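You operate a simulated robot arm through the tools that you are given. There is no shell and no other tool.

Carry out the task below with a simulated robot arm. There is one attempt and no reset: what you move stays moved.

JOB
Top up the softener tank to about its line from the softener jug.
Fine: stand the jug back and shut the tank's lid; the starch jug stays where it is, as full as it is. Set down upright: softener jug. Where these are worked on the way, their far stop is far enough and under half their travel is too little: lid of the softener tank.

Only the result counts: the job must be done as asked and must still hold three seconds after the hand-in. Knocking over, shifting, dropping, spilling or breaking anything else fails it. Lids that push on must go on centred and level and be pressed home; caps that screw on are set level and turned clockwise until they are tight.

ROBOT AND FRAMES
A 7-joint arm with a fingered hand, fixed in place. Base frame: the origin is on the floor under the middle of its stand, x ahead of it, y to its left, z up; the work surface is at about z = 0.88. Units: m, degrees, N and s.
With the tool pointing down near the work surface it reaches from about 0.32 to 0.7 m from the base axis. Its first joint turns from -166.0 to 166.0 degrees. Payload 4 kg.
Tool frame: the origin (TCP) lies between the finger pads and is the grasp point; the fingertips stand 0.026 m ahead of it; z points along the fingers, y is the line along which they close. The gripper opens to 0.148 m; its body begins 0.073 m behind the TCP. The gripper is a hand of 3 fingers: y runs from the thumb to the fingers, the wrist lies at [0, 0, -0.239] in the tool frame.
Orientation is told as [roll, pitch, yaw] about the base's x, y, z axes, in that order, counted from this pose: with the fingers straight down and closing along the base's y, the tool's x points along the base's -x, its y along +y and its z along -z.

CONTROLS
- The arm moves only by the tool servo_tool. Its argument "plan" is a list of rows, each a list of 2 entries, a list of its own where there are three numbers: the shift along the tool's x, y, z in m, then the turn, a rotation vector about the tool's x, y, z in degrees. In form: [[[x, y, z], [wx, wy, wz]], ...]. A call has 1 to 20 rows; each row is the pose to reach, as a shift and turn from the pose commanded when the call began, along the tool's axes at that moment. A row lasts 0.2 s, in which the tool goes at most 0.05 m and 8.6 degrees; a call with a longer step from one row to the next is refused whole. A pose out of reach is approached as far as the arm can. The call stops where the force on the tool passes 40 N (or 10 N more than at its start, if that is more) or the arm is blocked; 0.2 s more then pass. In this call time passes only in rows, and 0.2 s behind the last. The reply holds the time, the measured pose of the TCP, the force on the tool along the base axes, the opening and the grip force, in the units named above and with some noise, with the torque about the TCP (base axes, N m) and any sound that the robot's microphone picked up.
- Cameras (640 x 400 px; columns grow to the right, rows downward): "scene" is fixed at [0.4011, 0.4884, 1.691]; the picture's right is [-0.89, 0.45, 0.00], its down [0.42, 0.83, -0.37] and it looks along [-0.17, -0.33, -0.93] (base axes); focal length 335 px, centre (320, 200). "wrist" rides on the gripper at [0.068, -0.039, -0.09] in the tool frame; the picture's right is [0.50, 0.87, 0.00], its down [-0.66, 0.38, -0.65] and it looks along [-0.57, 0.33, 0.76] (tool axes); focal length 222 px, centre (320, 200). There is no depth. A picture from a camera that has moved, and an enlarged one, comes with that camera's place and axes in the base frame and with its lens. The place of the scene camera against the robot may be out by one fixed shift of up to 0.018 m in any direction.
- get_image(camera): a new picture of that camera. The clock stands still meanwhile.
- lift_body(by): slides the trunk up (or, below 0, down) by that many m; the arm rides with it, the base frame stays. It gives what a move gives, with no picture.
- move_fingers(finger1, finger2, thumb_bend): sets how far each is bent, from 0 (flat) to 100 (curled in); at 30 the hand is open as for a grip, at 70 the pads meet at the TCP. One left out holds its place. A second passes; each finger stops where it meets its share of the squeeze, and holds until it gets a number again. It is the only way to open and close the hand. It gives what a move gives, with no picture; readings hold the bend of each and the force on the fingers (four entries, about 0 where the hand has none), thumb and palm.
- enlarge(camera, box): a new picture of the part [left, top, right, bottom] of that camera's present view, enlarged. The clock stands still meanwhile.
- hand_in(): hands the job in; it is judged then, once.

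Places have to be worked out from the pictures, the camera data and where the tool is seen. Open the gripper and draw the arm clear of the work before you hand the job in, unless the task says otherwise.

The tools are called after "Emit:" as name(argument=value, ...) on one line, values as JSON. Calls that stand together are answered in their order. servo_tool: Moves the arm, as the interface text tells. Its arguments: {"type":"object","properties":{"plan":{"type":"array","items":{"type":"array"}}},"required":["plan"]} The other tools are called the same way: lift_body (by) moves the trunk up or down; move_fingers (finger1, finger2, thumb_bend) moves the fingers one by one; get_image (camera) takes a picture; enlarge (camera, box) takes an enlarged picture of a part of a camera's view; hand_in () hands the job in.

At the start:

```text
t: 0.0
eef_pos: [0.1497, 0.3521, 1.3312]
orientation: [-0.3, 0.2, -0.2]
contact_force: [0.5, 0.5, 0.0]
moment: [-0.01, -0.03, 0.01]
grip_width: 0.1478
finger_force: 0.0
shape: jaw
bend: [30.0, 30.0, 30.0]
finger forces: [0.0, 0.0, 0.0, 0.0, 0.0, 0.0]
trunk travel left (down, up): [-0.525, 0.065]
```

scene: 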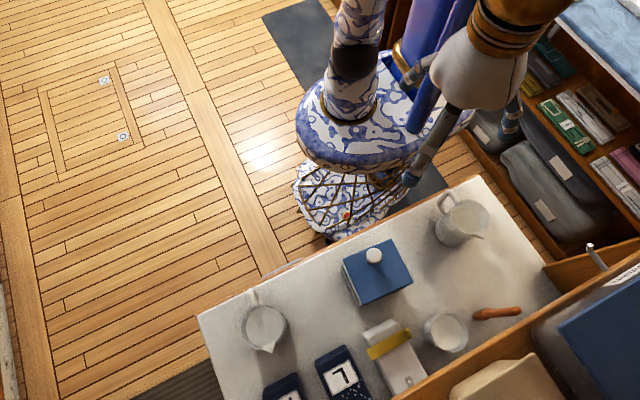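
wrist: 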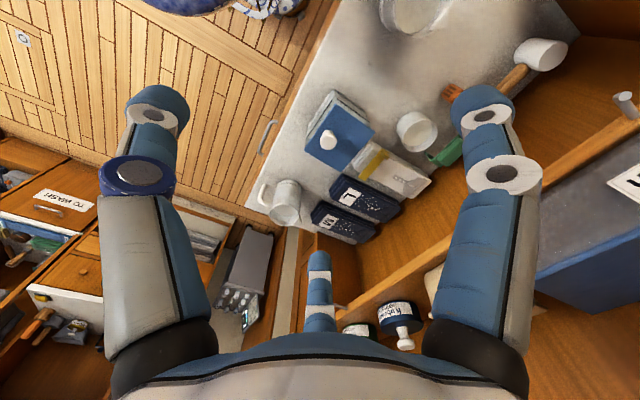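

I'll look at the scene closely first to identify the jugs, tank, and lid.

Emit:
enlarge(camera="scene", box=[380, 170, 580, 295])

Emit:
enlarge(camera="scene", box=[190, 230, 430, 400])

Emit:
enlarge(camera="wrist", box=[240, 0, 560, 260])

Emit:
enlarge(camera="scene", box=[400, 230, 640, 400])

```text
3.20 times, centred on (480, 232) of scene
camera zoom: at [0.4011, 0.4884, 1.691], right [-0.89, 0.45, 0.0], down [0.42, 0.83, -0.37], along [-0.17, -0.33, -0.93], focal length 1072 px, centre (-192, 96)
```

zoom: 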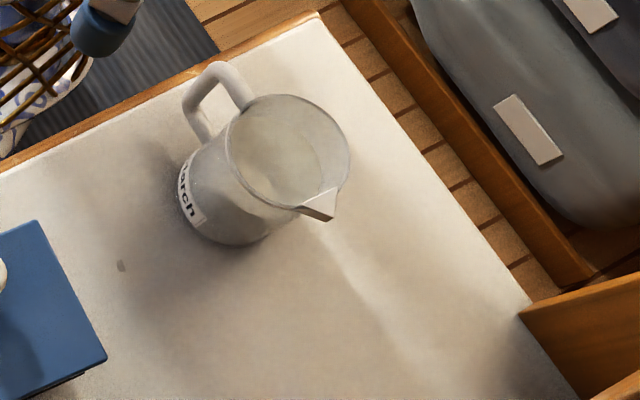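

```text
2.35 times, centred on (310, 315) of scene
camera zoom: at [0.4011, 0.4884, 1.691], right [-0.89, 0.45, 0.0], down [0.42, 0.83, -0.37], along [-0.17, -0.33, -0.93], focal length 788 px, centre (344, -71)
```

zoom: 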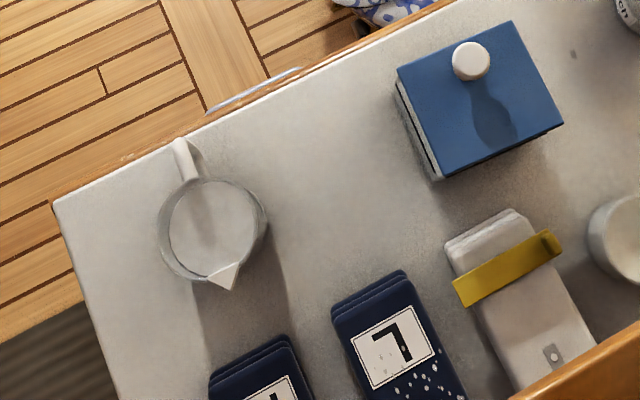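

```text
1.54 times, centred on (400, 130) of wrist
camera zoom: at [0.0807, 0.3129, 1.4214], right [-0.5, 0.87, 0.0], down [0.66, 0.38, 0.65], along [0.57, 0.32, -0.76], focal length 342 px, centre (197, 308)
```

zoom: 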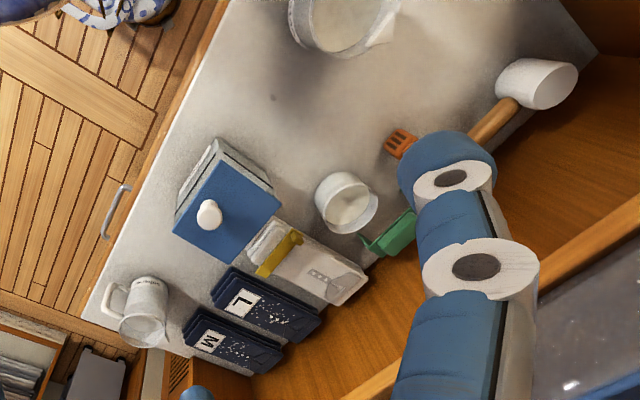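

```text
2.35 times, centred on (520, 315) of scene
camera zoom: at [0.4011, 0.4884, 1.691], right [-0.89, 0.45, 0.0], down [0.42, 0.83, -0.37], along [-0.17, -0.33, -0.93], focal length 788 px, centre (-151, -71)
```

zoom: 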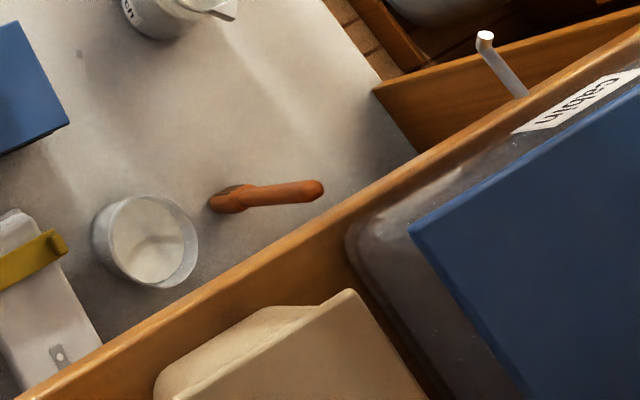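

The starch jug (labelled) is at about (0.01, 0.43). The other jug at about (0.49, 0.43) should be the softener jug, and the blue-lidded box with a knob at about (0.23, 0.43) should be the tank. I'll turn the hand 90° about its axis so I can view things from the front.

Emit:
servo_tool(plan=[[[0, 0, 0], [0, 0, 8.5]], [[0, 0, 0], [0, 0, 17]], [[0, 0, 0], [0, 0, 25.5]], [[0, 0, 0], [0, 0, 34]], [[0, 0, 0], [0, 0, 42.5]], [[0, 0, 0], [0, 0, 51]], [[0, 0, 0], [0, 0, 59.5]], [[0, 0, 0], [0, 0, 68]], [[0, 0, 0], [0, 0, 76.5]], [[0, 0, 0], [0, 0, 85]], [[0, 0, 0], [0, 0, 90]]])

```text
t: 2.4
eef_pos: [0.1498, 0.3524, 1.3325]
orientation: [-0.1, -0.2, -90.3]
contact_force: [0.0, 0.1, 0.6]
moment: [0.0, 0.01, 0.0]
grip_width: 0.1479
finger_force: 0.1
shape: jaw
bend: [30.0, 30.0, 30.0]
finger forces: [0.0, 0.0, 0.1, 0.0, 0.0, 0.0]
trunk travel left (down, up): [-0.525, 0.065]
```

Hand is turned. Now I move toward the suspected softener jug with a 60° forward tilt to see it and its handle close up.

Emit:
servo_tool(plan=[[[-0.013, 0.031, 0.022], [0, 7.5, 0]], [[-0.026, 0.062, 0.045], [0, 15, 0]], [[-0.039, 0.094, 0.068], [0, 22.5, 0]], [[-0.052, 0.125, 0.09], [0, 30, 0]], [[-0.065, 0.156, 0.112], [0, 37.5, 0]], [[-0.078, 0.187, 0.135], [0, 45, 0]], [[-0.091, 0.218, 0.158], [0, 52.5, 0]], [[-0.102, 0.25, 0.18], [0, 60, 0]]])

Emit:
get_image(camera="wrist")

Emit:
get_image(camera="scene")

```text
t: 4.2
eef_pos: [0.3975, 0.2493, 1.1494]
orientation: [-0.2, 59.9, -90.4]
contact_force: [-1.0, -0.2, -0.1]
moment: [-0.04, 0.01, -0.01]
grip_width: 0.1479
finger_force: 0.1
shape: jaw
bend: [30.0, 30.0, 30.0]
finger forces: [0.1, 0.0, 0.0, 0.0, 0.0, 0.0]
trunk travel left (down, up): [-0.525, 0.065]
```

```text
taken
camera wrist: at [0.3578, 0.2051, 1.2523], right [0.87, 0.25, 0.43], down [0.37, -0.9, -0.24], along [0.33, 0.37, -0.87], focal length 222 px, centre (320, 200)
```

wrist: 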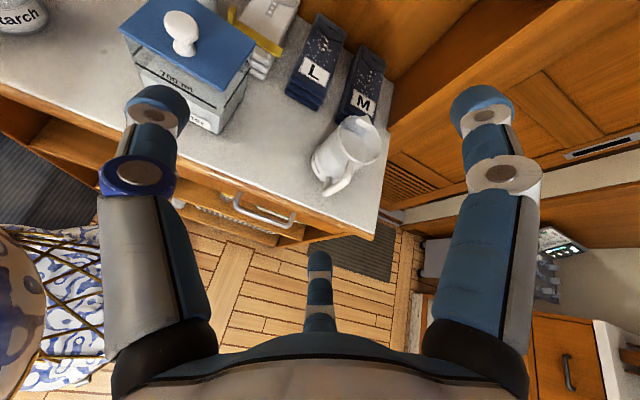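

```text
taken
```

scene: 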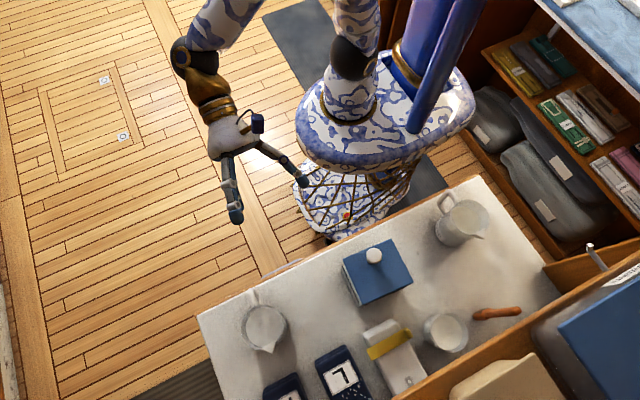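

The wrist view shows a glass tank with a "700 ml" mark. I'll enlarge the tank and the jug.

Emit:
enlarge(camera="wrist", box=[100, 0, 300, 135])

Emit:
enlarge(camera="wrist", box=[280, 90, 420, 220])

```text
2.96 times, centred on (200, 68) of wrist
camera zoom: at [0.3578, 0.2051, 1.2523], right [0.87, 0.25, 0.43], down [0.37, -0.9, -0.24], along [0.33, 0.37, -0.87], focal length 658 px, centre (676, 593)
```

zoom: 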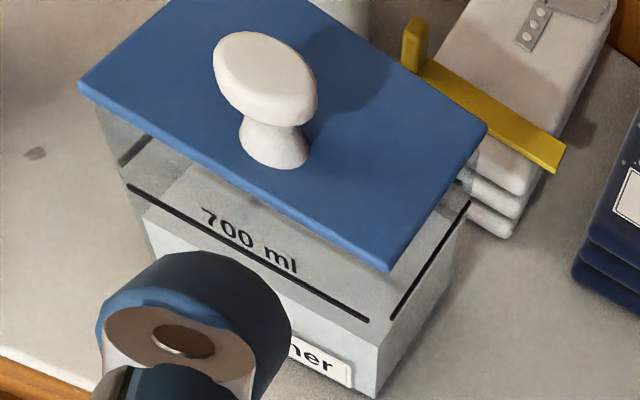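

```text
3.08 times, centred on (350, 155) of wrist
camera zoom: at [0.3578, 0.2051, 1.2523], right [0.87, 0.25, 0.43], down [0.37, -0.9, -0.24], along [0.33, 0.37, -0.87], focal length 684 px, centre (228, 338)
```

zoom: 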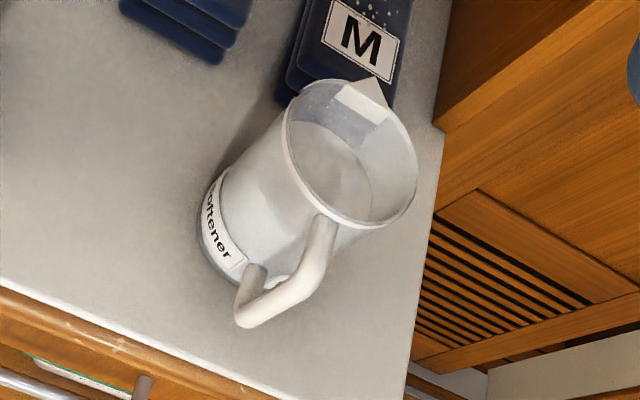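

The tank has a "700 ml" line and the jug says "softener" — identities confirmed. I'll swing the wrist camera round for a head-on view of the tank's front.

Emit:
servo_tool(plan=[[[-0.017, -0.023, 0.006], [6.92, 0, -4]], [[-0.035, -0.047, 0.012], [13.85, 0, -8]], [[-0.052, -0.07, 0.017], [20.8, 0, -12]], [[-0.07, -0.094, 0.023], [27.7, 0, -16]], [[-0.0875, -0.1175, 0.0285], [34.6, 0, -20]]])

Emit:
get_image(camera="wrist")

```text
t: 5.4
eef_pos: [0.2801, 0.229, 1.0617]
orientation: [-0.2, 60.0, -50.2]
contact_force: [0.4, -0.6, -1.1]
moment: [0.01, 0.0, 0.0]
grip_width: 0.1478
finger_force: 0.0
shape: jaw
bend: [30.0, 30.0, 30.0]
finger forces: [0.0, 0.0, 0.0, 0.1, 0.0, 0.1]
trunk travel left (down, up): [-0.525, 0.065]
```

```text
taken
camera wrist: at [0.2779, 0.1693, 1.1659], right [0.5, 0.75, 0.43], down [0.86, -0.44, -0.24], along [0.01, 0.49, -0.87], focal length 222 px, centre (320, 200)
```

wrist: 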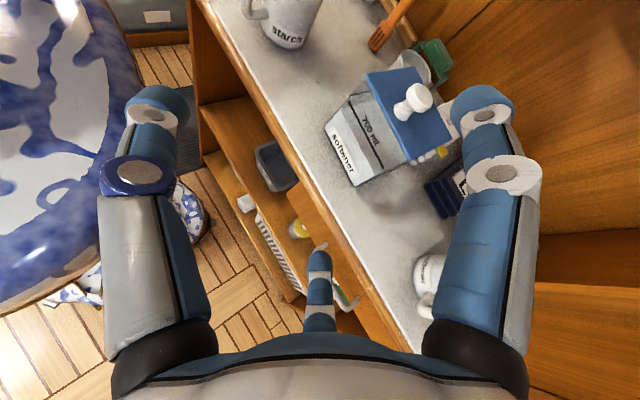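

Emit:
enlarge(camera="wrist", box=[310, 50, 470, 200])

Emit:
enlarge(camera="scene", box=[320, 230, 430, 310])

```text
2.67 times, centred on (390, 125) of wrist
camera zoom: at [0.2779, 0.1693, 1.1659], right [0.5, 0.75, 0.43], down [0.86, -0.44, -0.24], along [0.01, 0.49, -0.87], focal length 592 px, centre (133, 400)
```

zoom: 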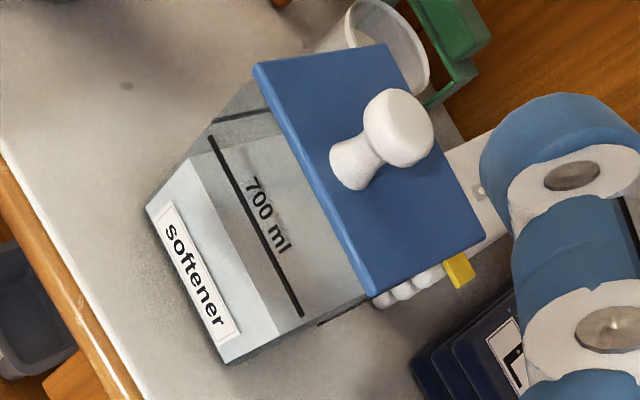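

```text
5.00 times, centred on (375, 270) of scene
camera zoom: at [0.4011, 0.4884, 1.691], right [-0.89, 0.45, 0.0], down [0.42, 0.83, -0.37], along [-0.17, -0.33, -0.93], focal length 1675 px, centre (45, -150)
```

zoom: 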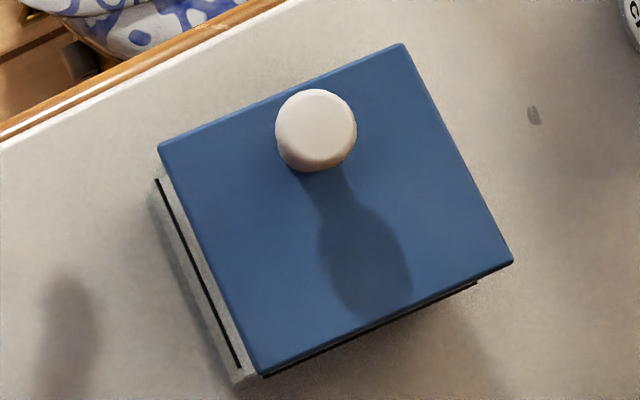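

Wrist views triangulate well: lid front edge at y≈0.396, x 0.184–0.293, lid underside z≈0.996, knob head at about (0.24, 0.416, 1.033); 700 ml line at z≈0.952, level at z≈0.932. I'll now close the fingers in free air to learn how they move.

Emit:
move_fingers(finger1=55, finger2=55, thumb_bend=55)

Emit:
get_image(camera="wrist")

Emit:
move_fingers(finger1=10, finger2=68, thumb_bend=68)

Emit:
get_image(camera="wrist")

Emit:
get_image(camera="scene")

```text
t: 6.4
eef_pos: [0.2794, 0.2288, 1.0634]
orientation: [-0.3, 60.0, -50.5]
contact_force: [0.2, 0.0, 0.4]
moment: [-0.03, 0.01, 0.02]
grip_width: 0.0463
finger_force: 0.1
shape: fingers
bend: [55.0, 55.0, 55.0]
finger forces: [0.0, 0.0, 0.0, 0.1, 0.0, 0.0]
trunk travel left (down, up): [-0.525, 0.065]
```

```text
taken
camera wrist: at [0.278, 0.1695, 1.1659], right [0.51, 0.75, 0.43], down [0.86, -0.45, -0.24], along [0.01, 0.49, -0.87], focal length 222 px, centre (320, 200)
```

wrist: 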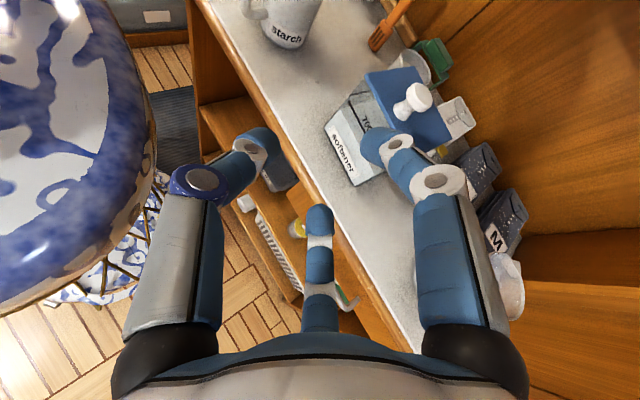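

```text
t: 7.4
eef_pos: [0.2806, 0.2294, 1.0643]
orientation: [-0.4, 59.9, -50.5]
contact_force: [-0.1, 0.4, 1.3]
moment: [-0.02, 0.04, 0.01]
grip_width: 0.0962
finger_force: 0.1
shape: fingers
bend: [10.0, 68.0, 68.0]
finger forces: [0.0, 0.0, 0.0, 0.0, 0.0, 0.0]
trunk travel left (down, up): [-0.525, 0.065]
```

```text
taken
camera wrist: at [0.278, 0.1695, 1.1659], right [0.51, 0.75, 0.43], down [0.86, -0.45, -0.24], along [0.01, 0.49, -0.87], focal length 222 px, centre (320, 200)
```

wrist: 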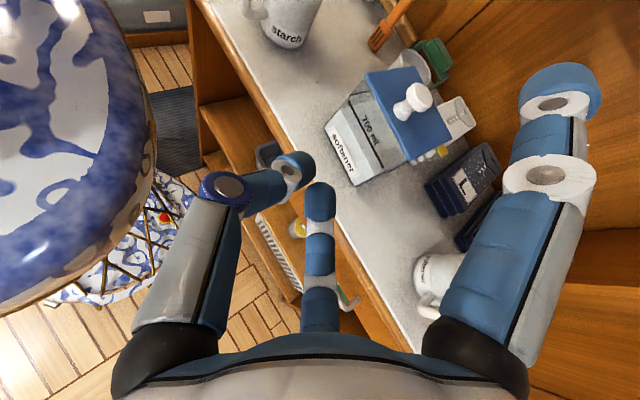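

```text
taken
```

scene: 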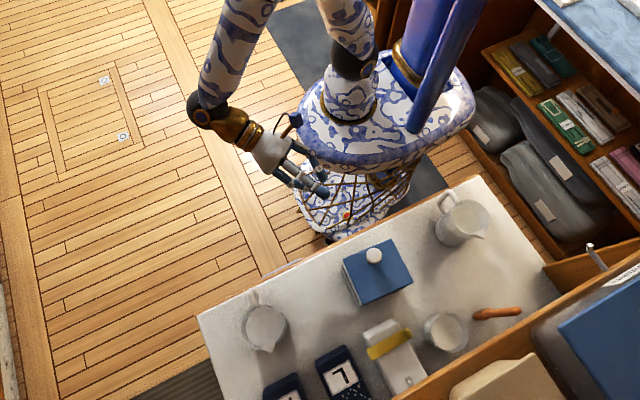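

Fingers close radially (thumb left, finger1 right, finger2 far/bottom in the wrist picture). I plan to lift the lid with one finger under its front overhang, so I check how the other two look fully curled.

Emit:
move_fingers(finger1=50, finger2=100, thumb_bend=100)

Emit:
get_image(camera="wrist")

Emit:
enlarge(camera="scene", box=[170, 70, 370, 210])

```text
t: 8.4
eef_pos: [0.2797, 0.2291, 1.0634]
orientation: [-0.3, 59.9, -50.5]
contact_force: [0.3, -0.7, -0.5]
moment: [0.01, 0.0, 0.01]
grip_width: 0.0526
finger_force: 0.0
shape: fingers
bend: [50.0, 92.0, 100.0]
finger forces: [0.0, 0.1, 0.1, 0.1, 0.1, 0.0]
trunk travel left (down, up): [-0.525, 0.065]
```

```text
taken
camera wrist: at [0.278, 0.1695, 1.1659], right [0.51, 0.75, 0.43], down [0.86, -0.45, -0.24], along [0.01, 0.49, -0.87], focal length 222 px, centre (320, 200)
```

wrist: 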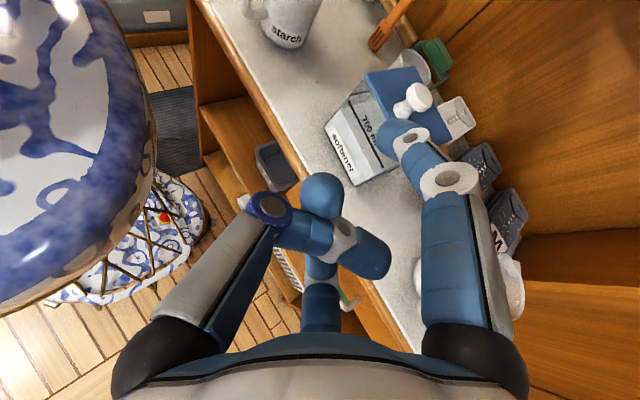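

```text
2.86 times, centred on (270, 140) of scene
camera zoom: at [0.4011, 0.4884, 1.691], right [-0.89, 0.45, 0.0], down [0.42, 0.83, -0.37], along [-0.17, -0.33, -0.93], focal length 957 px, centre (463, 371)
```

zoom: 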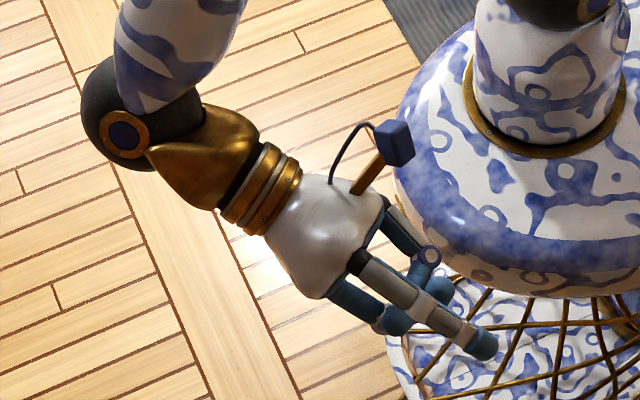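

Curled fingers are compact. I'll set finger1 at 55 as the lifting finger and bring the hand level in front of the tank, a little below the lid's overhang.

Emit:
move_fingers(finger1=55, finger2=92, thumb_bend=100)

Emit:
servo_tool(plan=[[[-0.013, 0.007, 0.028], [0, 6, 0]], [[-0.026, 0.014, 0.057], [0, 12, 0]], [[-0.039, 0.02, 0.085], [0, 18, 0]], [[-0.052, 0.027, 0.114], [0, 24, 0]], [[-0.0656, 0.034, 0.1422], [0, 30, 0]]])

Emit:
get_image(camera="wrist")

Emit:
get_image(camera="scene")

```text
t: 9.4
eef_pos: [0.28, 0.2291, 1.0629]
orientation: [-0.4, 59.9, -50.5]
contact_force: [-0.4, 0.6, -0.9]
moment: [0.0, -0.04, -0.04]
grip_width: 0.0478
finger_force: 0.1
shape: fingers
bend: [55.0, 90.0, 100.0]
finger forces: [0.0, 0.0, 0.0, 0.1, 0.0, 0.0]
trunk travel left (down, up): [-0.525, 0.065]
```

```text
t: 10.6
eef_pos: [0.2492, 0.3224, 0.9317]
orientation: [-103.5, 89.9, -153.8]
contact_force: [-0.8, 0.0, -0.2]
moment: [0.01, 0.03, 0.02]
grip_width: 0.0477
finger_force: 0.0
shape: fingers
bend: [55.0, 90.0, 100.0]
finger forces: [0.0, 0.0, 0.0, 0.0, 0.0, 0.0]
trunk travel left (down, up): [-0.525, 0.065]
```

```text
taken
camera wrist: at [0.2757, 0.2269, 0.9983], right [0.67, 0.55, 0.5], down [0.71, -0.26, -0.66], along [-0.23, 0.79, -0.57], focal length 222 px, centre (320, 200)
```

wrist: 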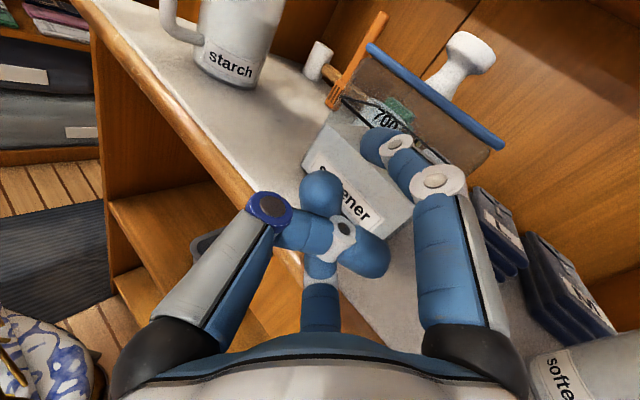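

```text
taken
```

scene: 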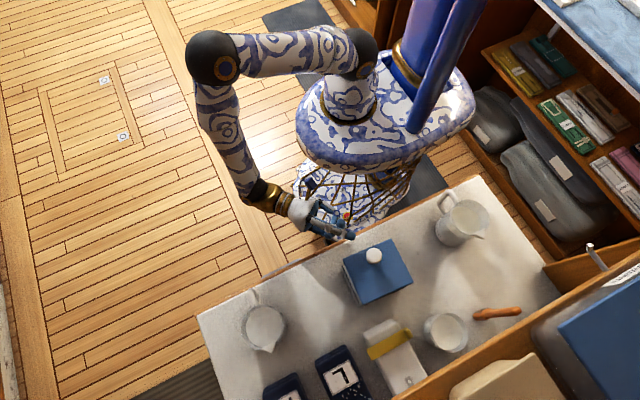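

Emit:
enlarge(camera="wrist", box=[290, 20, 510, 240])

Emit:
enlarge(camera="scene", box=[270, 170, 420, 310])

```text
1.82 times, centred on (400, 130) of wrist
camera zoom: at [0.2757, 0.2269, 0.9983], right [0.67, 0.55, 0.5], down [0.71, -0.26, -0.66], along [-0.23, 0.79, -0.57], focal length 404 px, centre (174, 327)
```

zoom: 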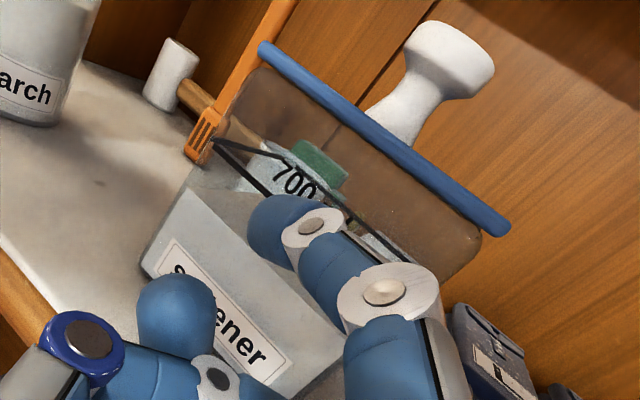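

```text
2.86 times, centred on (345, 240) of scene
camera zoom: at [0.4011, 0.4884, 1.691], right [-0.89, 0.45, 0.0], down [0.42, 0.83, -0.37], along [-0.17, -0.33, -0.93], focal length 957 px, centre (249, 86)
```

zoom: 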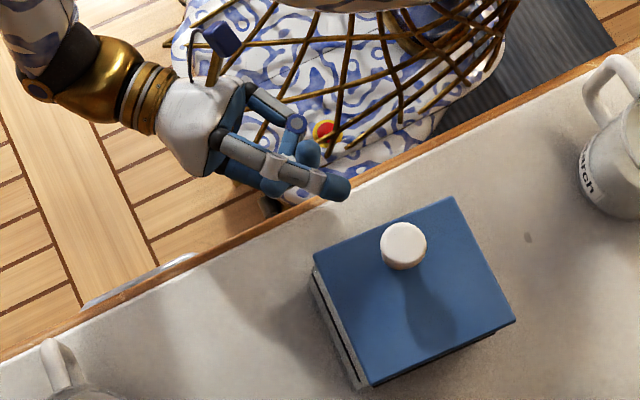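

Lid underside is at z≈0.995 and the finger tip is about 0.015 below it and ~0.04 in front of the glass. I advance 0.03 toward the glass, staying under the lid level.

Emit:
servo_tool(plan=[[[0, 0.0096, 0.0115], [0, 0, 0]], [[0, 0.0193, 0.023], [0, 0, 0]]])

Emit:
get_image(camera="wrist")

Emit:
enlarge(camera="scene", box=[270, 170, 420, 310])

```text
t: 11.2
eef_pos: [0.2492, 0.3539, 0.9315]
orientation: [-60.7, 89.7, -111.0]
contact_force: [-0.3, -0.8, -0.6]
moment: [0.0, 0.02, 0.04]
grip_width: 0.0476
finger_force: 0.1
shape: fingers
bend: [55.0, 90.0, 100.0]
finger forces: [0.0, 0.1, 0.0, 0.0, 0.0, 0.0]
trunk travel left (down, up): [-0.525, 0.065]
```

```text
taken
camera wrist: at [0.2756, 0.2584, 0.9982], right [0.67, 0.56, 0.5], down [0.71, -0.26, -0.66], along [-0.23, 0.79, -0.57], focal length 222 px, centre (320, 200)
```

wrist: 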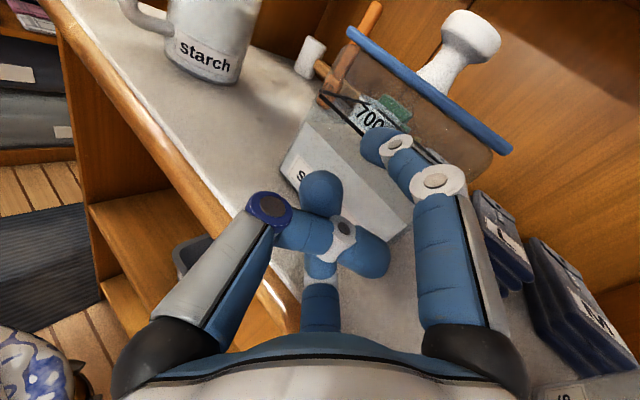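

```text
2.86 times, centred on (345, 240) of scene
camera zoom: at [0.4011, 0.4884, 1.691], right [-0.89, 0.45, 0.0], down [0.42, 0.83, -0.37], along [-0.17, -0.33, -0.93], focal length 957 px, centre (249, 86)
```

zoom: 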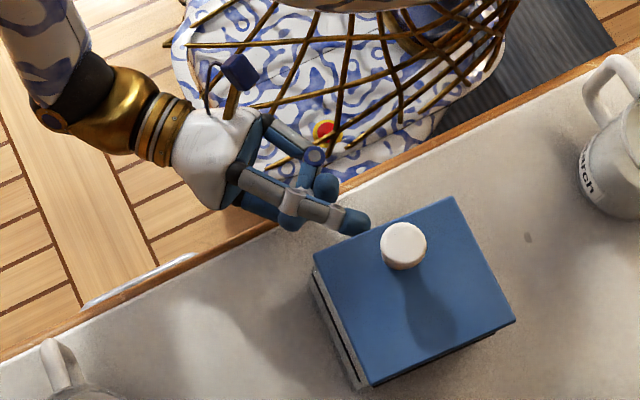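

The finger tip is just short of the lid edge. I creep in another 5 mm and check for contact force.

Emit:
servo_tool(plan=[[[0, 0.0032, 0.0038], [0, 0, 0]]])

Emit:
enlarge(camera="wrist", box=[290, 20, 510, 240])

Emit:
enlarge(camera="scene", box=[330, 220, 400, 280])

```text
t: 11.6
eef_pos: [0.2493, 0.3567, 0.9316]
orientation: [-62.7, 89.8, -113.0]
contact_force: [-1.0, -1.0, 0.1]
moment: [0.03, 0.01, 0.0]
grip_width: 0.0477
finger_force: 0.8
shape: fingers
bend: [55.0, 90.0, 100.0]
finger forces: [0.6, 0.0, 0.0, 0.0, 0.0, 0.0]
trunk travel left (down, up): [-0.525, 0.065]
```

```text
1.82 times, centred on (400, 130) of wrist
camera zoom: at [0.2759, 0.2624, 0.9987], right [0.67, 0.56, 0.5], down [0.71, -0.26, -0.66], along [-0.23, 0.79, -0.57], focal length 404 px, centre (174, 327)
```

zoom: 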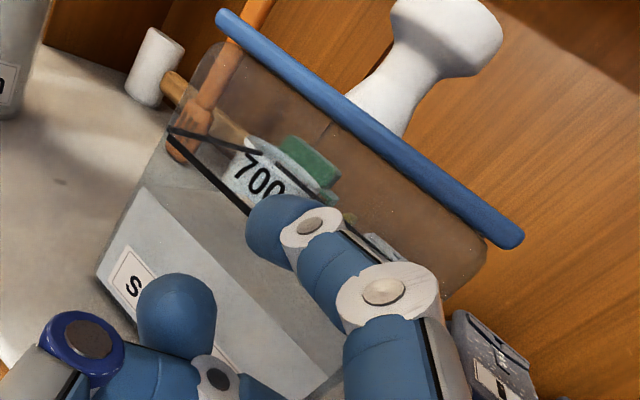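

```text
6.67 times, centred on (365, 250) of scene
camera zoom: at [0.4011, 0.4884, 1.691], right [-0.89, 0.45, 0.0], down [0.42, 0.83, -0.37], along [-0.17, -0.33, -0.93], focal length 2234 px, centre (20, -133)
```

zoom: 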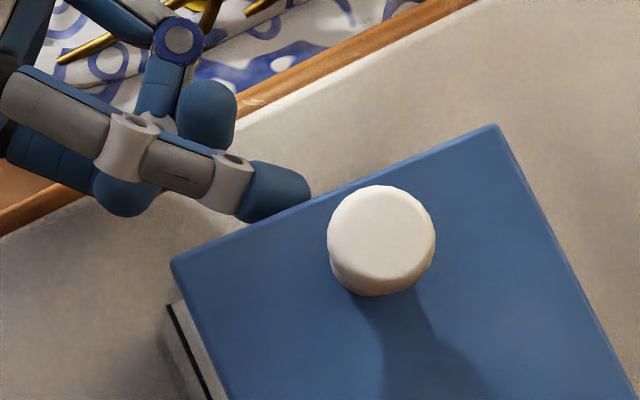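

Finger1 reads a light touch (0.6 N) on the glass, tip just under the overhang. I back off 1 mm and rise toward the lid's underside.

Emit:
servo_tool(plan=[[[0.005, -0.0006, -0.0008], [0, 0, 0]], [[0.01, -0.0006, -0.0008], [0, 0, 0]]])

Emit:
servo_tool(plan=[[[0.004, 0, 0], [0, 0, 0]]])

Emit:
enlarge(camera="wrist", box=[290, 20, 510, 240])

```text
t: 12.2
eef_pos: [0.2487, 0.3551, 0.9422]
orientation: [-68.5, 89.8, -118.7]
contact_force: [0.2, 0.5, -0.5]
moment: [-0.02, -0.02, -0.01]
grip_width: 0.0475
finger_force: 0.2
shape: fingers
bend: [55.0, 90.0, 100.0]
finger forces: [0.0, 0.1, 0.0, 0.0, 0.0, 0.0]
trunk travel left (down, up): [-0.525, 0.065]
```

```text
t: 12.6
eef_pos: [0.2498, 0.355, 0.9473]
orientation: [-54.0, 89.9, -104.2]
contact_force: [0.2, -0.4, 0.7]
moment: [-0.04, -0.02, -0.02]
grip_width: 0.0477
finger_force: 0.1
shape: fingers
bend: [55.0, 90.0, 100.0]
finger forces: [0.0, 0.1, 0.0, 0.0, 0.1, 0.0]
trunk travel left (down, up): [-0.525, 0.065]
```

```text
1.82 times, centred on (400, 130) of wrist
camera zoom: at [0.2765, 0.2606, 1.0144], right [0.67, 0.56, 0.5], down [0.71, -0.26, -0.66], along [-0.23, 0.79, -0.57], focal length 404 px, centre (174, 327)
```

zoom: 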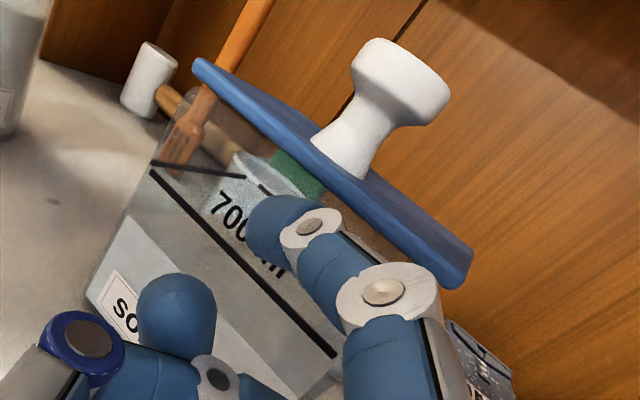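

Still free; the gap to the lid is about 5–8 mm. I continue up in small steps watching the finger force.

Emit:
servo_tool(plan=[[[0.004, 0, 0], [0, 0, 0]]])

Emit:
servo_tool(plan=[[[0.004, 0, 0], [0, 0, 0]]])

Emit:
enlarge(camera="wrist", box=[290, 20, 510, 240])

```text
t: 13.0
eef_pos: [0.2491, 0.3563, 0.9514]
orientation: [-58.5, 89.8, -108.8]
contact_force: [0.0, 0.1, -1.0]
moment: [0.0, 0.01, -0.01]
grip_width: 0.0477
finger_force: 0.0
shape: fingers
bend: [55.0, 90.0, 100.0]
finger forces: [0.0, 0.0, 0.0, 0.1, 0.0, 0.1]
trunk travel left (down, up): [-0.525, 0.065]
```

```text
t: 13.4
eef_pos: [0.2506, 0.3555, 0.956]
orientation: [-67.9, 89.8, -118.1]
contact_force: [0.1, -0.7, 0.6]
moment: [0.02, -0.01, 0.01]
grip_width: 0.0475
finger_force: 0.1
shape: fingers
bend: [55.0, 90.0, 100.0]
finger forces: [0.0, 0.0, 0.0, 0.0, 0.0, 0.0]
trunk travel left (down, up): [-0.525, 0.065]
```

```text
1.82 times, centred on (400, 130) of wrist
camera zoom: at [0.2762, 0.2606, 1.0221], right [0.67, 0.56, 0.5], down [0.71, -0.26, -0.66], along [-0.23, 0.79, -0.57], focal length 404 px, centre (174, 327)
```

zoom: 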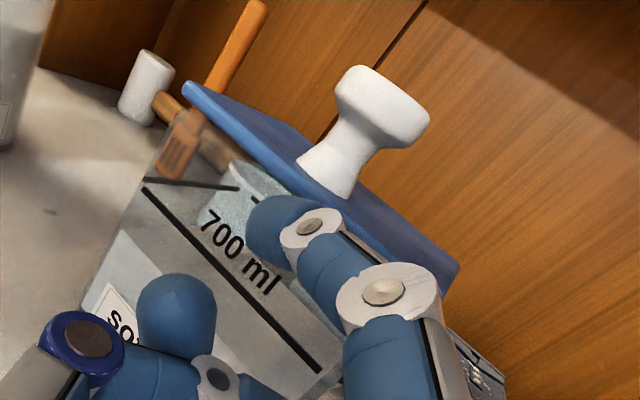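

No contact yet; the tip should be within a few millimetres of the underside. Continuing up in 3 mm steps.

Emit:
servo_tool(plan=[[[0.003, 0, 0], [0, 0, 0]]])

Emit:
enlarge(camera="scene", box=[330, 220, 400, 280])

Emit:
enlarge(camera="wrist", box=[370, 60, 470, 170])

```text
t: 13.8
eef_pos: [0.2488, 0.3555, 0.9579]
orientation: [-58.9, 89.9, -109.1]
contact_force: [-0.3, -0.3, 0.7]
moment: [-0.02, -0.01, -0.03]
grip_width: 0.0475
finger_force: 0.0
shape: fingers
bend: [55.0, 90.0, 100.0]
finger forces: [0.0, 0.0, 0.1, 0.0, 0.0, 0.1]
trunk travel left (down, up): [-0.525, 0.065]
```

```text
6.67 times, centred on (365, 250) of scene
camera zoom: at [0.4011, 0.4884, 1.691], right [-0.89, 0.45, 0.0], down [0.42, 0.83, -0.37], along [-0.17, -0.33, -0.93], focal length 2234 px, centre (20, -133)
```

zoom: 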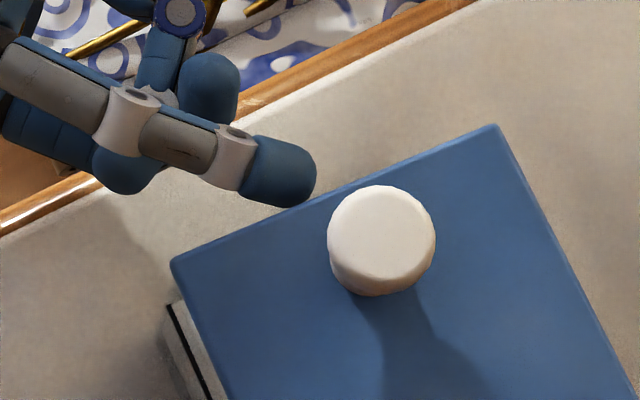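

```text
3.64 times, centred on (420, 115) of wrist
camera zoom: at [0.2761, 0.2602, 1.0248], right [0.67, 0.56, 0.5], down [0.71, -0.26, -0.66], along [-0.23, 0.79, -0.57], focal length 808 px, centre (-44, 509)
```

zoom: 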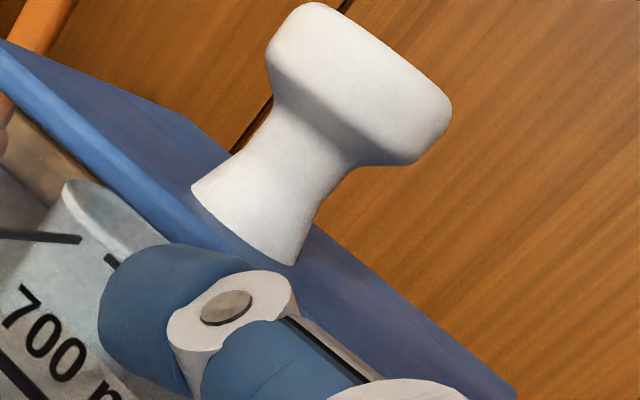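

The tip passed just in front of the lid edge rather than under it. I go back down 15 mm, press in lightly to the glass, and then rise again.

Emit:
servo_tool(plan=[[[-0.008, -0.001, -0.001], [0, 0, 0]], [[-0.016, -0.001, -0.001], [0, 0, 0]]])

Emit:
servo_tool(plan=[[[0, 0.0026, 0.003], [0, 0, 0]]])

Emit:
servo_tool(plan=[[[0, 0.0013, 0.0015], [0, 0, 0]]])

Emit:
servo_tool(plan=[[[0, 0.0013, 0.0015], [0, 0, 0]]])

```text
t: 14.4
eef_pos: [0.2478, 0.3522, 0.9405]
orientation: [-73.0, 89.9, -123.2]
contact_force: [-0.7, -0.7, 0.3]
moment: [-0.01, 0.0, 0.01]
grip_width: 0.0475
finger_force: 0.1
shape: fingers
bend: [55.0, 90.0, 100.0]
finger forces: [0.0, 0.0, 0.0, 0.0, 0.1, 0.1]
trunk travel left (down, up): [-0.525, 0.065]
```

```text
t: 14.8
eef_pos: [0.2481, 0.3574, 0.9431]
orientation: [-56.0, 89.8, -106.2]
contact_force: [-0.2, 0.4, 0.5]
moment: [-0.05, 0.01, -0.03]
grip_width: 0.0477
finger_force: 0.0
shape: fingers
bend: [55.0, 90.0, 100.0]
finger forces: [0.1, 0.0, 0.0, 0.0, 0.0, 0.0]
trunk travel left (down, up): [-0.525, 0.065]
```

```text
t: 15.2
eef_pos: [0.2487, 0.3584, 0.9405]
orientation: [-57.6, 89.8, -108.0]
contact_force: [1.2, -2.3, 0.6]
moment: [0.09, 0.01, 0.0]
grip_width: 0.0475
finger_force: 1.3
shape: fingers
bend: [56.0, 90.0, 100.0]
finger forces: [2.6, 0.1, 0.1, 0.0, 0.0, 0.1]
trunk travel left (down, up): [-0.525, 0.065]
```

```text
t: 15.6
eef_pos: [0.2493, 0.3609, 0.9435]
orientation: [-78.0, 89.7, -128.2]
contact_force: [1.3, -4.6, 1.0]
moment: [0.13, 0.06, 0.03]
grip_width: 0.0476
finger_force: 1.6
shape: fingers
bend: [56.0, 90.0, 100.0]
finger forces: [3.7, 0.0, 0.0, 0.1, 0.0, 0.0]
trunk travel left (down, up): [-0.525, 0.065]
```

Finger is against the glass with ~4 N. I ease off slightly and rise along the glass to catch the overhang.

Emit:
servo_tool(plan=[[[0, -0.001, -0.0012], [0, 0, 0]], [[0.004, -0.001, -0.0012], [0, 0, 0]], [[0.008, -0.001, -0.0012], [0, 0, 0]]])

Emit:
servo_tool(plan=[[[0.004, 0, 0], [0, 0, 0]]])

Emit:
enlarge(camera="scene", box=[330, 220, 400, 280])

Emit:
enlarge(camera="wrist", box=[290, 20, 510, 240])

```text
t: 16.4
eef_pos: [0.249, 0.3585, 0.9505]
orientation: [-55.4, 89.8, -105.7]
contact_force: [-0.2, -1.0, -0.1]
moment: [-0.03, -0.01, 0.03]
grip_width: 0.0471
finger_force: 0.7
shape: fingers
bend: [56.0, 90.0, 100.0]
finger forces: [0.8, 0.0, 0.1, 0.0, 0.1, 0.1]
trunk travel left (down, up): [-0.525, 0.065]
```

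```text
t: 16.8
eef_pos: [0.25, 0.3592, 0.9552]
orientation: [-67.4, 89.8, -117.7]
contact_force: [-0.4, -1.3, 0.4]
moment: [0.06, 0.0, 0.01]
grip_width: 0.0474
finger_force: 0.6
shape: fingers
bend: [56.0, 90.0, 100.0]
finger forces: [1.6, 0.1, 0.0, 0.0, 0.1, 0.0]
trunk travel left (down, up): [-0.525, 0.065]
```

```text
6.67 times, centred on (365, 250) of scene
camera zoom: at [0.4011, 0.4884, 1.691], right [-0.89, 0.45, 0.0], down [0.42, 0.83, -0.37], along [-0.17, -0.33, -0.93], focal length 2234 px, centre (20, -133)
```

zoom: 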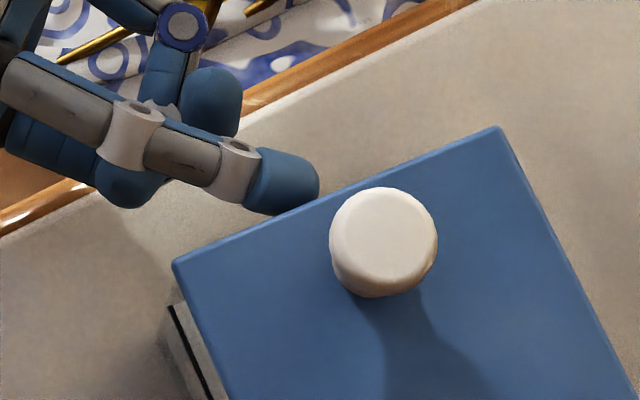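

```text
1.82 times, centred on (400, 130) of wrist
camera zoom: at [0.277, 0.2642, 1.0216], right [0.67, 0.56, 0.5], down [0.71, -0.26, -0.66], along [-0.23, 0.79, -0.57], focal length 404 px, centre (174, 327)
```

zoom: 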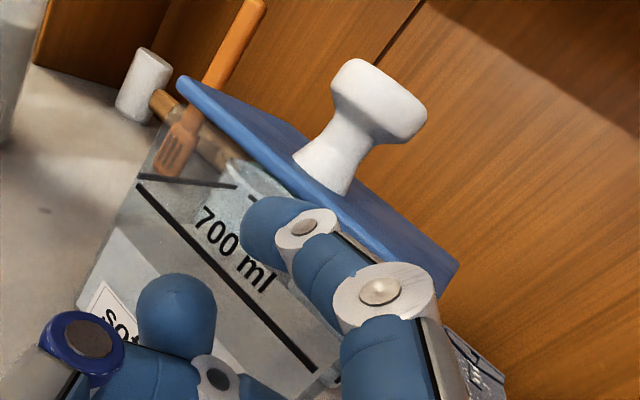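

Light contact (1–1.6 N). I keep rising in small steps to see if the lid edge rides on the finger.

Emit:
servo_tool(plan=[[[0.004, 0, 0], [0, 0, 0]]])

Emit:
enlarge(camera="scene", box=[330, 220, 400, 280])

Emit:
enlarge(camera="wrist", box=[370, 60, 470, 170])

```text
t: 17.2
eef_pos: [0.2486, 0.3592, 0.9583]
orientation: [-73.5, 89.8, -123.7]
contact_force: [0.8, -1.0, 0.0]
moment: [0.02, 0.0, -0.03]
grip_width: 0.047
finger_force: 0.9
shape: fingers
bend: [56.0, 90.0, 100.0]
finger forces: [1.0, 0.0, 0.0, 0.0, 0.1, 0.1]
trunk travel left (down, up): [-0.525, 0.065]
```

```text
6.67 times, centred on (365, 250) of scene
camera zoom: at [0.4011, 0.4884, 1.691], right [-0.89, 0.45, 0.0], down [0.42, 0.83, -0.37], along [-0.17, -0.33, -0.93], focal length 2234 px, centre (20, -133)
```

zoom: 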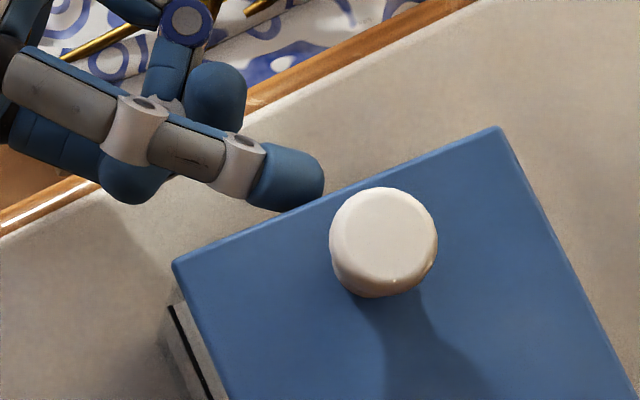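

```text
3.64 times, centred on (420, 115) of wrist
camera zoom: at [0.2759, 0.2642, 1.0255], right [0.67, 0.56, 0.5], down [0.71, -0.26, -0.66], along [-0.23, 0.79, -0.57], focal length 808 px, centre (-44, 509)
```

zoom: 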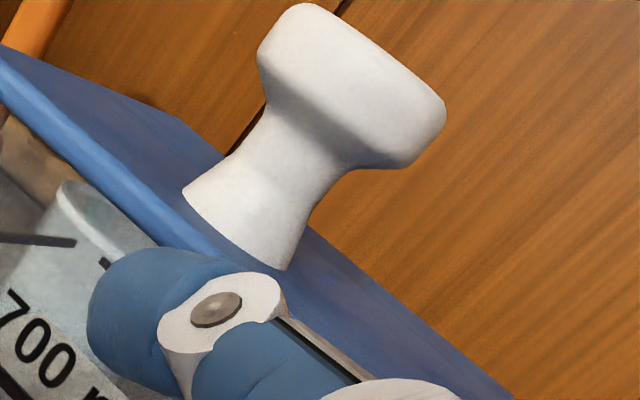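

The overhang is too small for the finger tip, so I'll switch to the knob: its head flares over a narrow neck, so two fingers can straddle the neck from the front and lift. I back away first and rise.

Emit:
servo_tool(plan=[[[-0.003, 0, -0.03], [0, 0, 0]], [[0, 0, -0.07], [0, 0, 0]], [[0.045, 0, -0.08], [0, 0, 0]], [[0.09, 0, -0.08], [0, 0, 0]], [[0.13, 0, -0.08], [0, 0, 0]]])

Emit:
servo_tool(plan=[[[0, 0, 0], [0, 0, 8.5]], [[0, 0, 0], [0, 0, 17]], [[0, 0, 0], [0, 0, 25.5]], [[0, 0, 0], [0, 0, 34]], [[0, 0, 0], [0, 0, 42.5]], [[0, 0, 0], [0, 0, 51]], [[0, 0, 0], [0, 0, 59.5]], [[0, 0, 0], [0, 0, 68]], [[0, 0, 0], [0, 0, 76.5]], [[0, 0, 0], [0, 0, 85]], [[0, 0, 0], [0, 0, 90]]])

Emit:
get_image(camera="wrist")

```text
t: 18.4
eef_pos: [0.2951, 0.2978, 1.0871]
orientation: [-66.1, 89.8, -116.4]
contact_force: [-0.8, 0.4, 0.3]
moment: [0.01, 0.0, -0.02]
grip_width: 0.0472
finger_force: 0.0
shape: fingers
bend: [55.0, 90.0, 100.0]
finger forces: [0.0, 0.1, 0.0, 0.1, 0.0, 0.0]
trunk travel left (down, up): [-0.525, 0.065]
```

```text
t: 20.8
eef_pos: [0.3001, 0.2985, 1.0886]
orientation: [-89.9, -0.3, -140.2]
contact_force: [0.6, 0.4, -0.3]
moment: [0.0, -0.02, -0.02]
grip_width: 0.0473
finger_force: 0.1
shape: fingers
bend: [55.0, 90.0, 100.0]
finger forces: [0.1, 0.1, 0.0, 0.1, 0.1, 0.1]
trunk travel left (down, up): [-0.525, 0.065]
```

```text
taken
camera wrist: at [0.409, 0.2718, 1.1267], right [0.38, 0.32, -0.87], down [-0.09, -0.92, -0.37], along [-0.92, 0.22, -0.33], focal length 222 px, centre (320, 200)
```

wrist: 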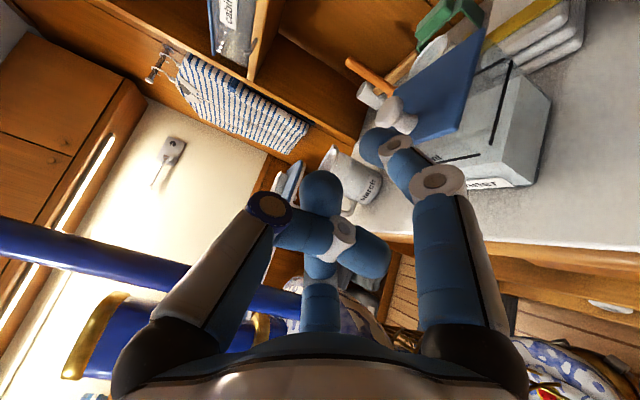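

The roll succeeded (thumb now up). Next I turn the heading to ~110° and tilt 30° nose-down, and set the fingers: finger1/2 as a fork, thumb open on top.

Emit:
servo_tool(plan=[[[0, 0, 0], [0, 7, 0]], [[0, 0, 0], [0, 14, 0]], [[0, 0, 0], [0, 20, 0]]])

Emit:
servo_tool(plan=[[[0, -0.01, 0], [-7.5, 0, 0]], [[0, -0.02, 0], [-15, 0, 0]], [[0, -0.03, 0], [-22.5, 0, 0]], [[0, -0.04, 0], [-30, 0, 0]]])

Emit:
move_fingers(finger1=50, finger2=50, thumb_bend=30)

Emit:
get_image(camera="wrist")

Emit:
get_image(camera="scene")

```text
t: 21.6
eef_pos: [0.3001, 0.3001, 1.0888]
orientation: [-89.9, -0.1, -160.3]
contact_force: [-0.4, -1.1, 0.2]
moment: [0.01, 0.03, 0.01]
grip_width: 0.0475
finger_force: 0.2
shape: fingers
bend: [55.0, 90.0, 100.0]
finger forces: [0.1, 0.0, 0.0, 0.0, 0.0, 0.1]
trunk travel left (down, up): [-0.525, 0.065]
```

```text
t: 22.6
eef_pos: [0.3023, 0.3013, 1.13]
orientation: [-59.8, -0.2, -160.3]
contact_force: [-0.1, -0.2, 0.7]
moment: [-0.01, -0.02, 0.04]
grip_width: 0.0474
finger_force: 0.1
shape: fingers
bend: [55.0, 90.0, 100.0]
finger forces: [0.1, 0.1, 0.1, 0.0, 0.0, 0.0]
trunk travel left (down, up): [-0.525, 0.065]
```

```text
t: 23.6
eef_pos: [0.3033, 0.2997, 1.1289]
orientation: [-59.9, -0.2, -160.3]
contact_force: [0.2, -0.5, 1.3]
moment: [-0.04, 0.0, -0.04]
grip_width: 0.096
finger_force: 0.0
shape: fingers
bend: [50.0, 50.0, 30.0]
finger forces: [0.0, 0.1, 0.0, 0.0, 0.1, 0.0]
trunk travel left (down, up): [-0.525, 0.065]
```

```text
taken
camera wrist: at [0.3853, 0.2676, 1.2068], right [0.62, -0.24, -0.75], down [-0.36, -0.93, 0.0], along [-0.7, 0.27, -0.66], focal length 222 px, centre (320, 200)
```

wrist: 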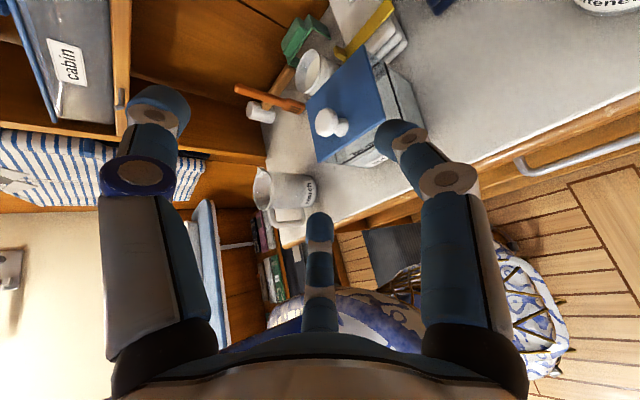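

```text
taken
```

scene: 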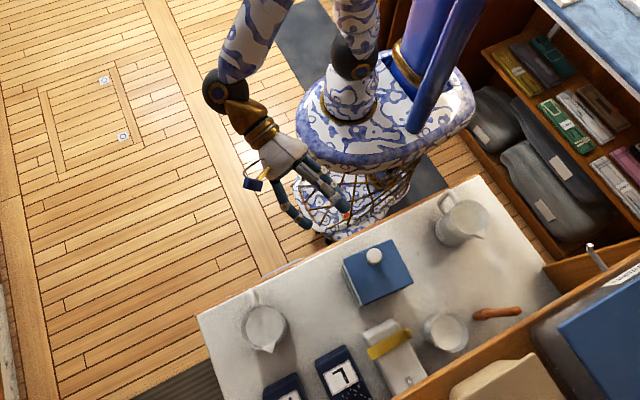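

Good view. I enlarge the knob area to pin its position before approaching.

Emit:
enlarge(camera="wrist", box=[280, 40, 440, 180])

Emit:
enlarge(camera="scene", box=[330, 225, 430, 310])

```text
2.86 times, centred on (360, 110) of wrist
camera zoom: at [0.3853, 0.2676, 1.2068], right [0.62, -0.24, -0.75], down [-0.36, -0.93, 0.0], along [-0.7, 0.27, -0.66], focal length 635 px, centre (206, 457)
```

zoom: 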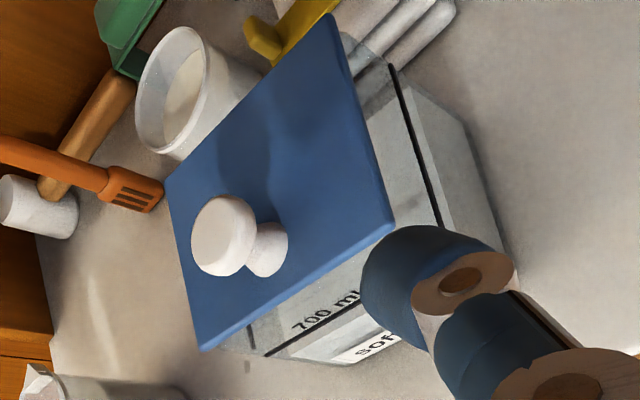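

```text
4.71 times, centred on (380, 268) of scene
camera zoom: at [0.4011, 0.4884, 1.691], right [-0.89, 0.45, 0.0], down [0.42, 0.83, -0.37], along [-0.17, -0.33, -0.93], focal length 1577 px, centre (38, -118)
```

zoom: 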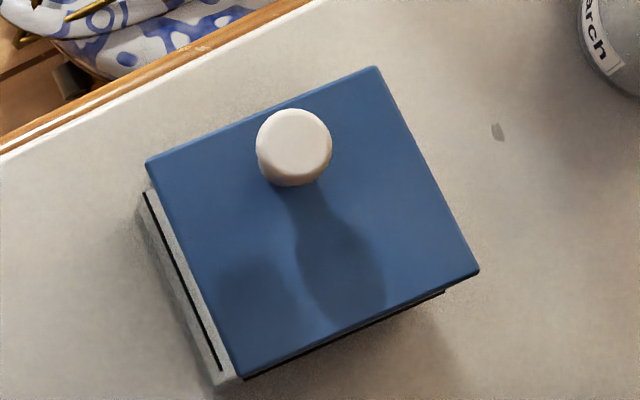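

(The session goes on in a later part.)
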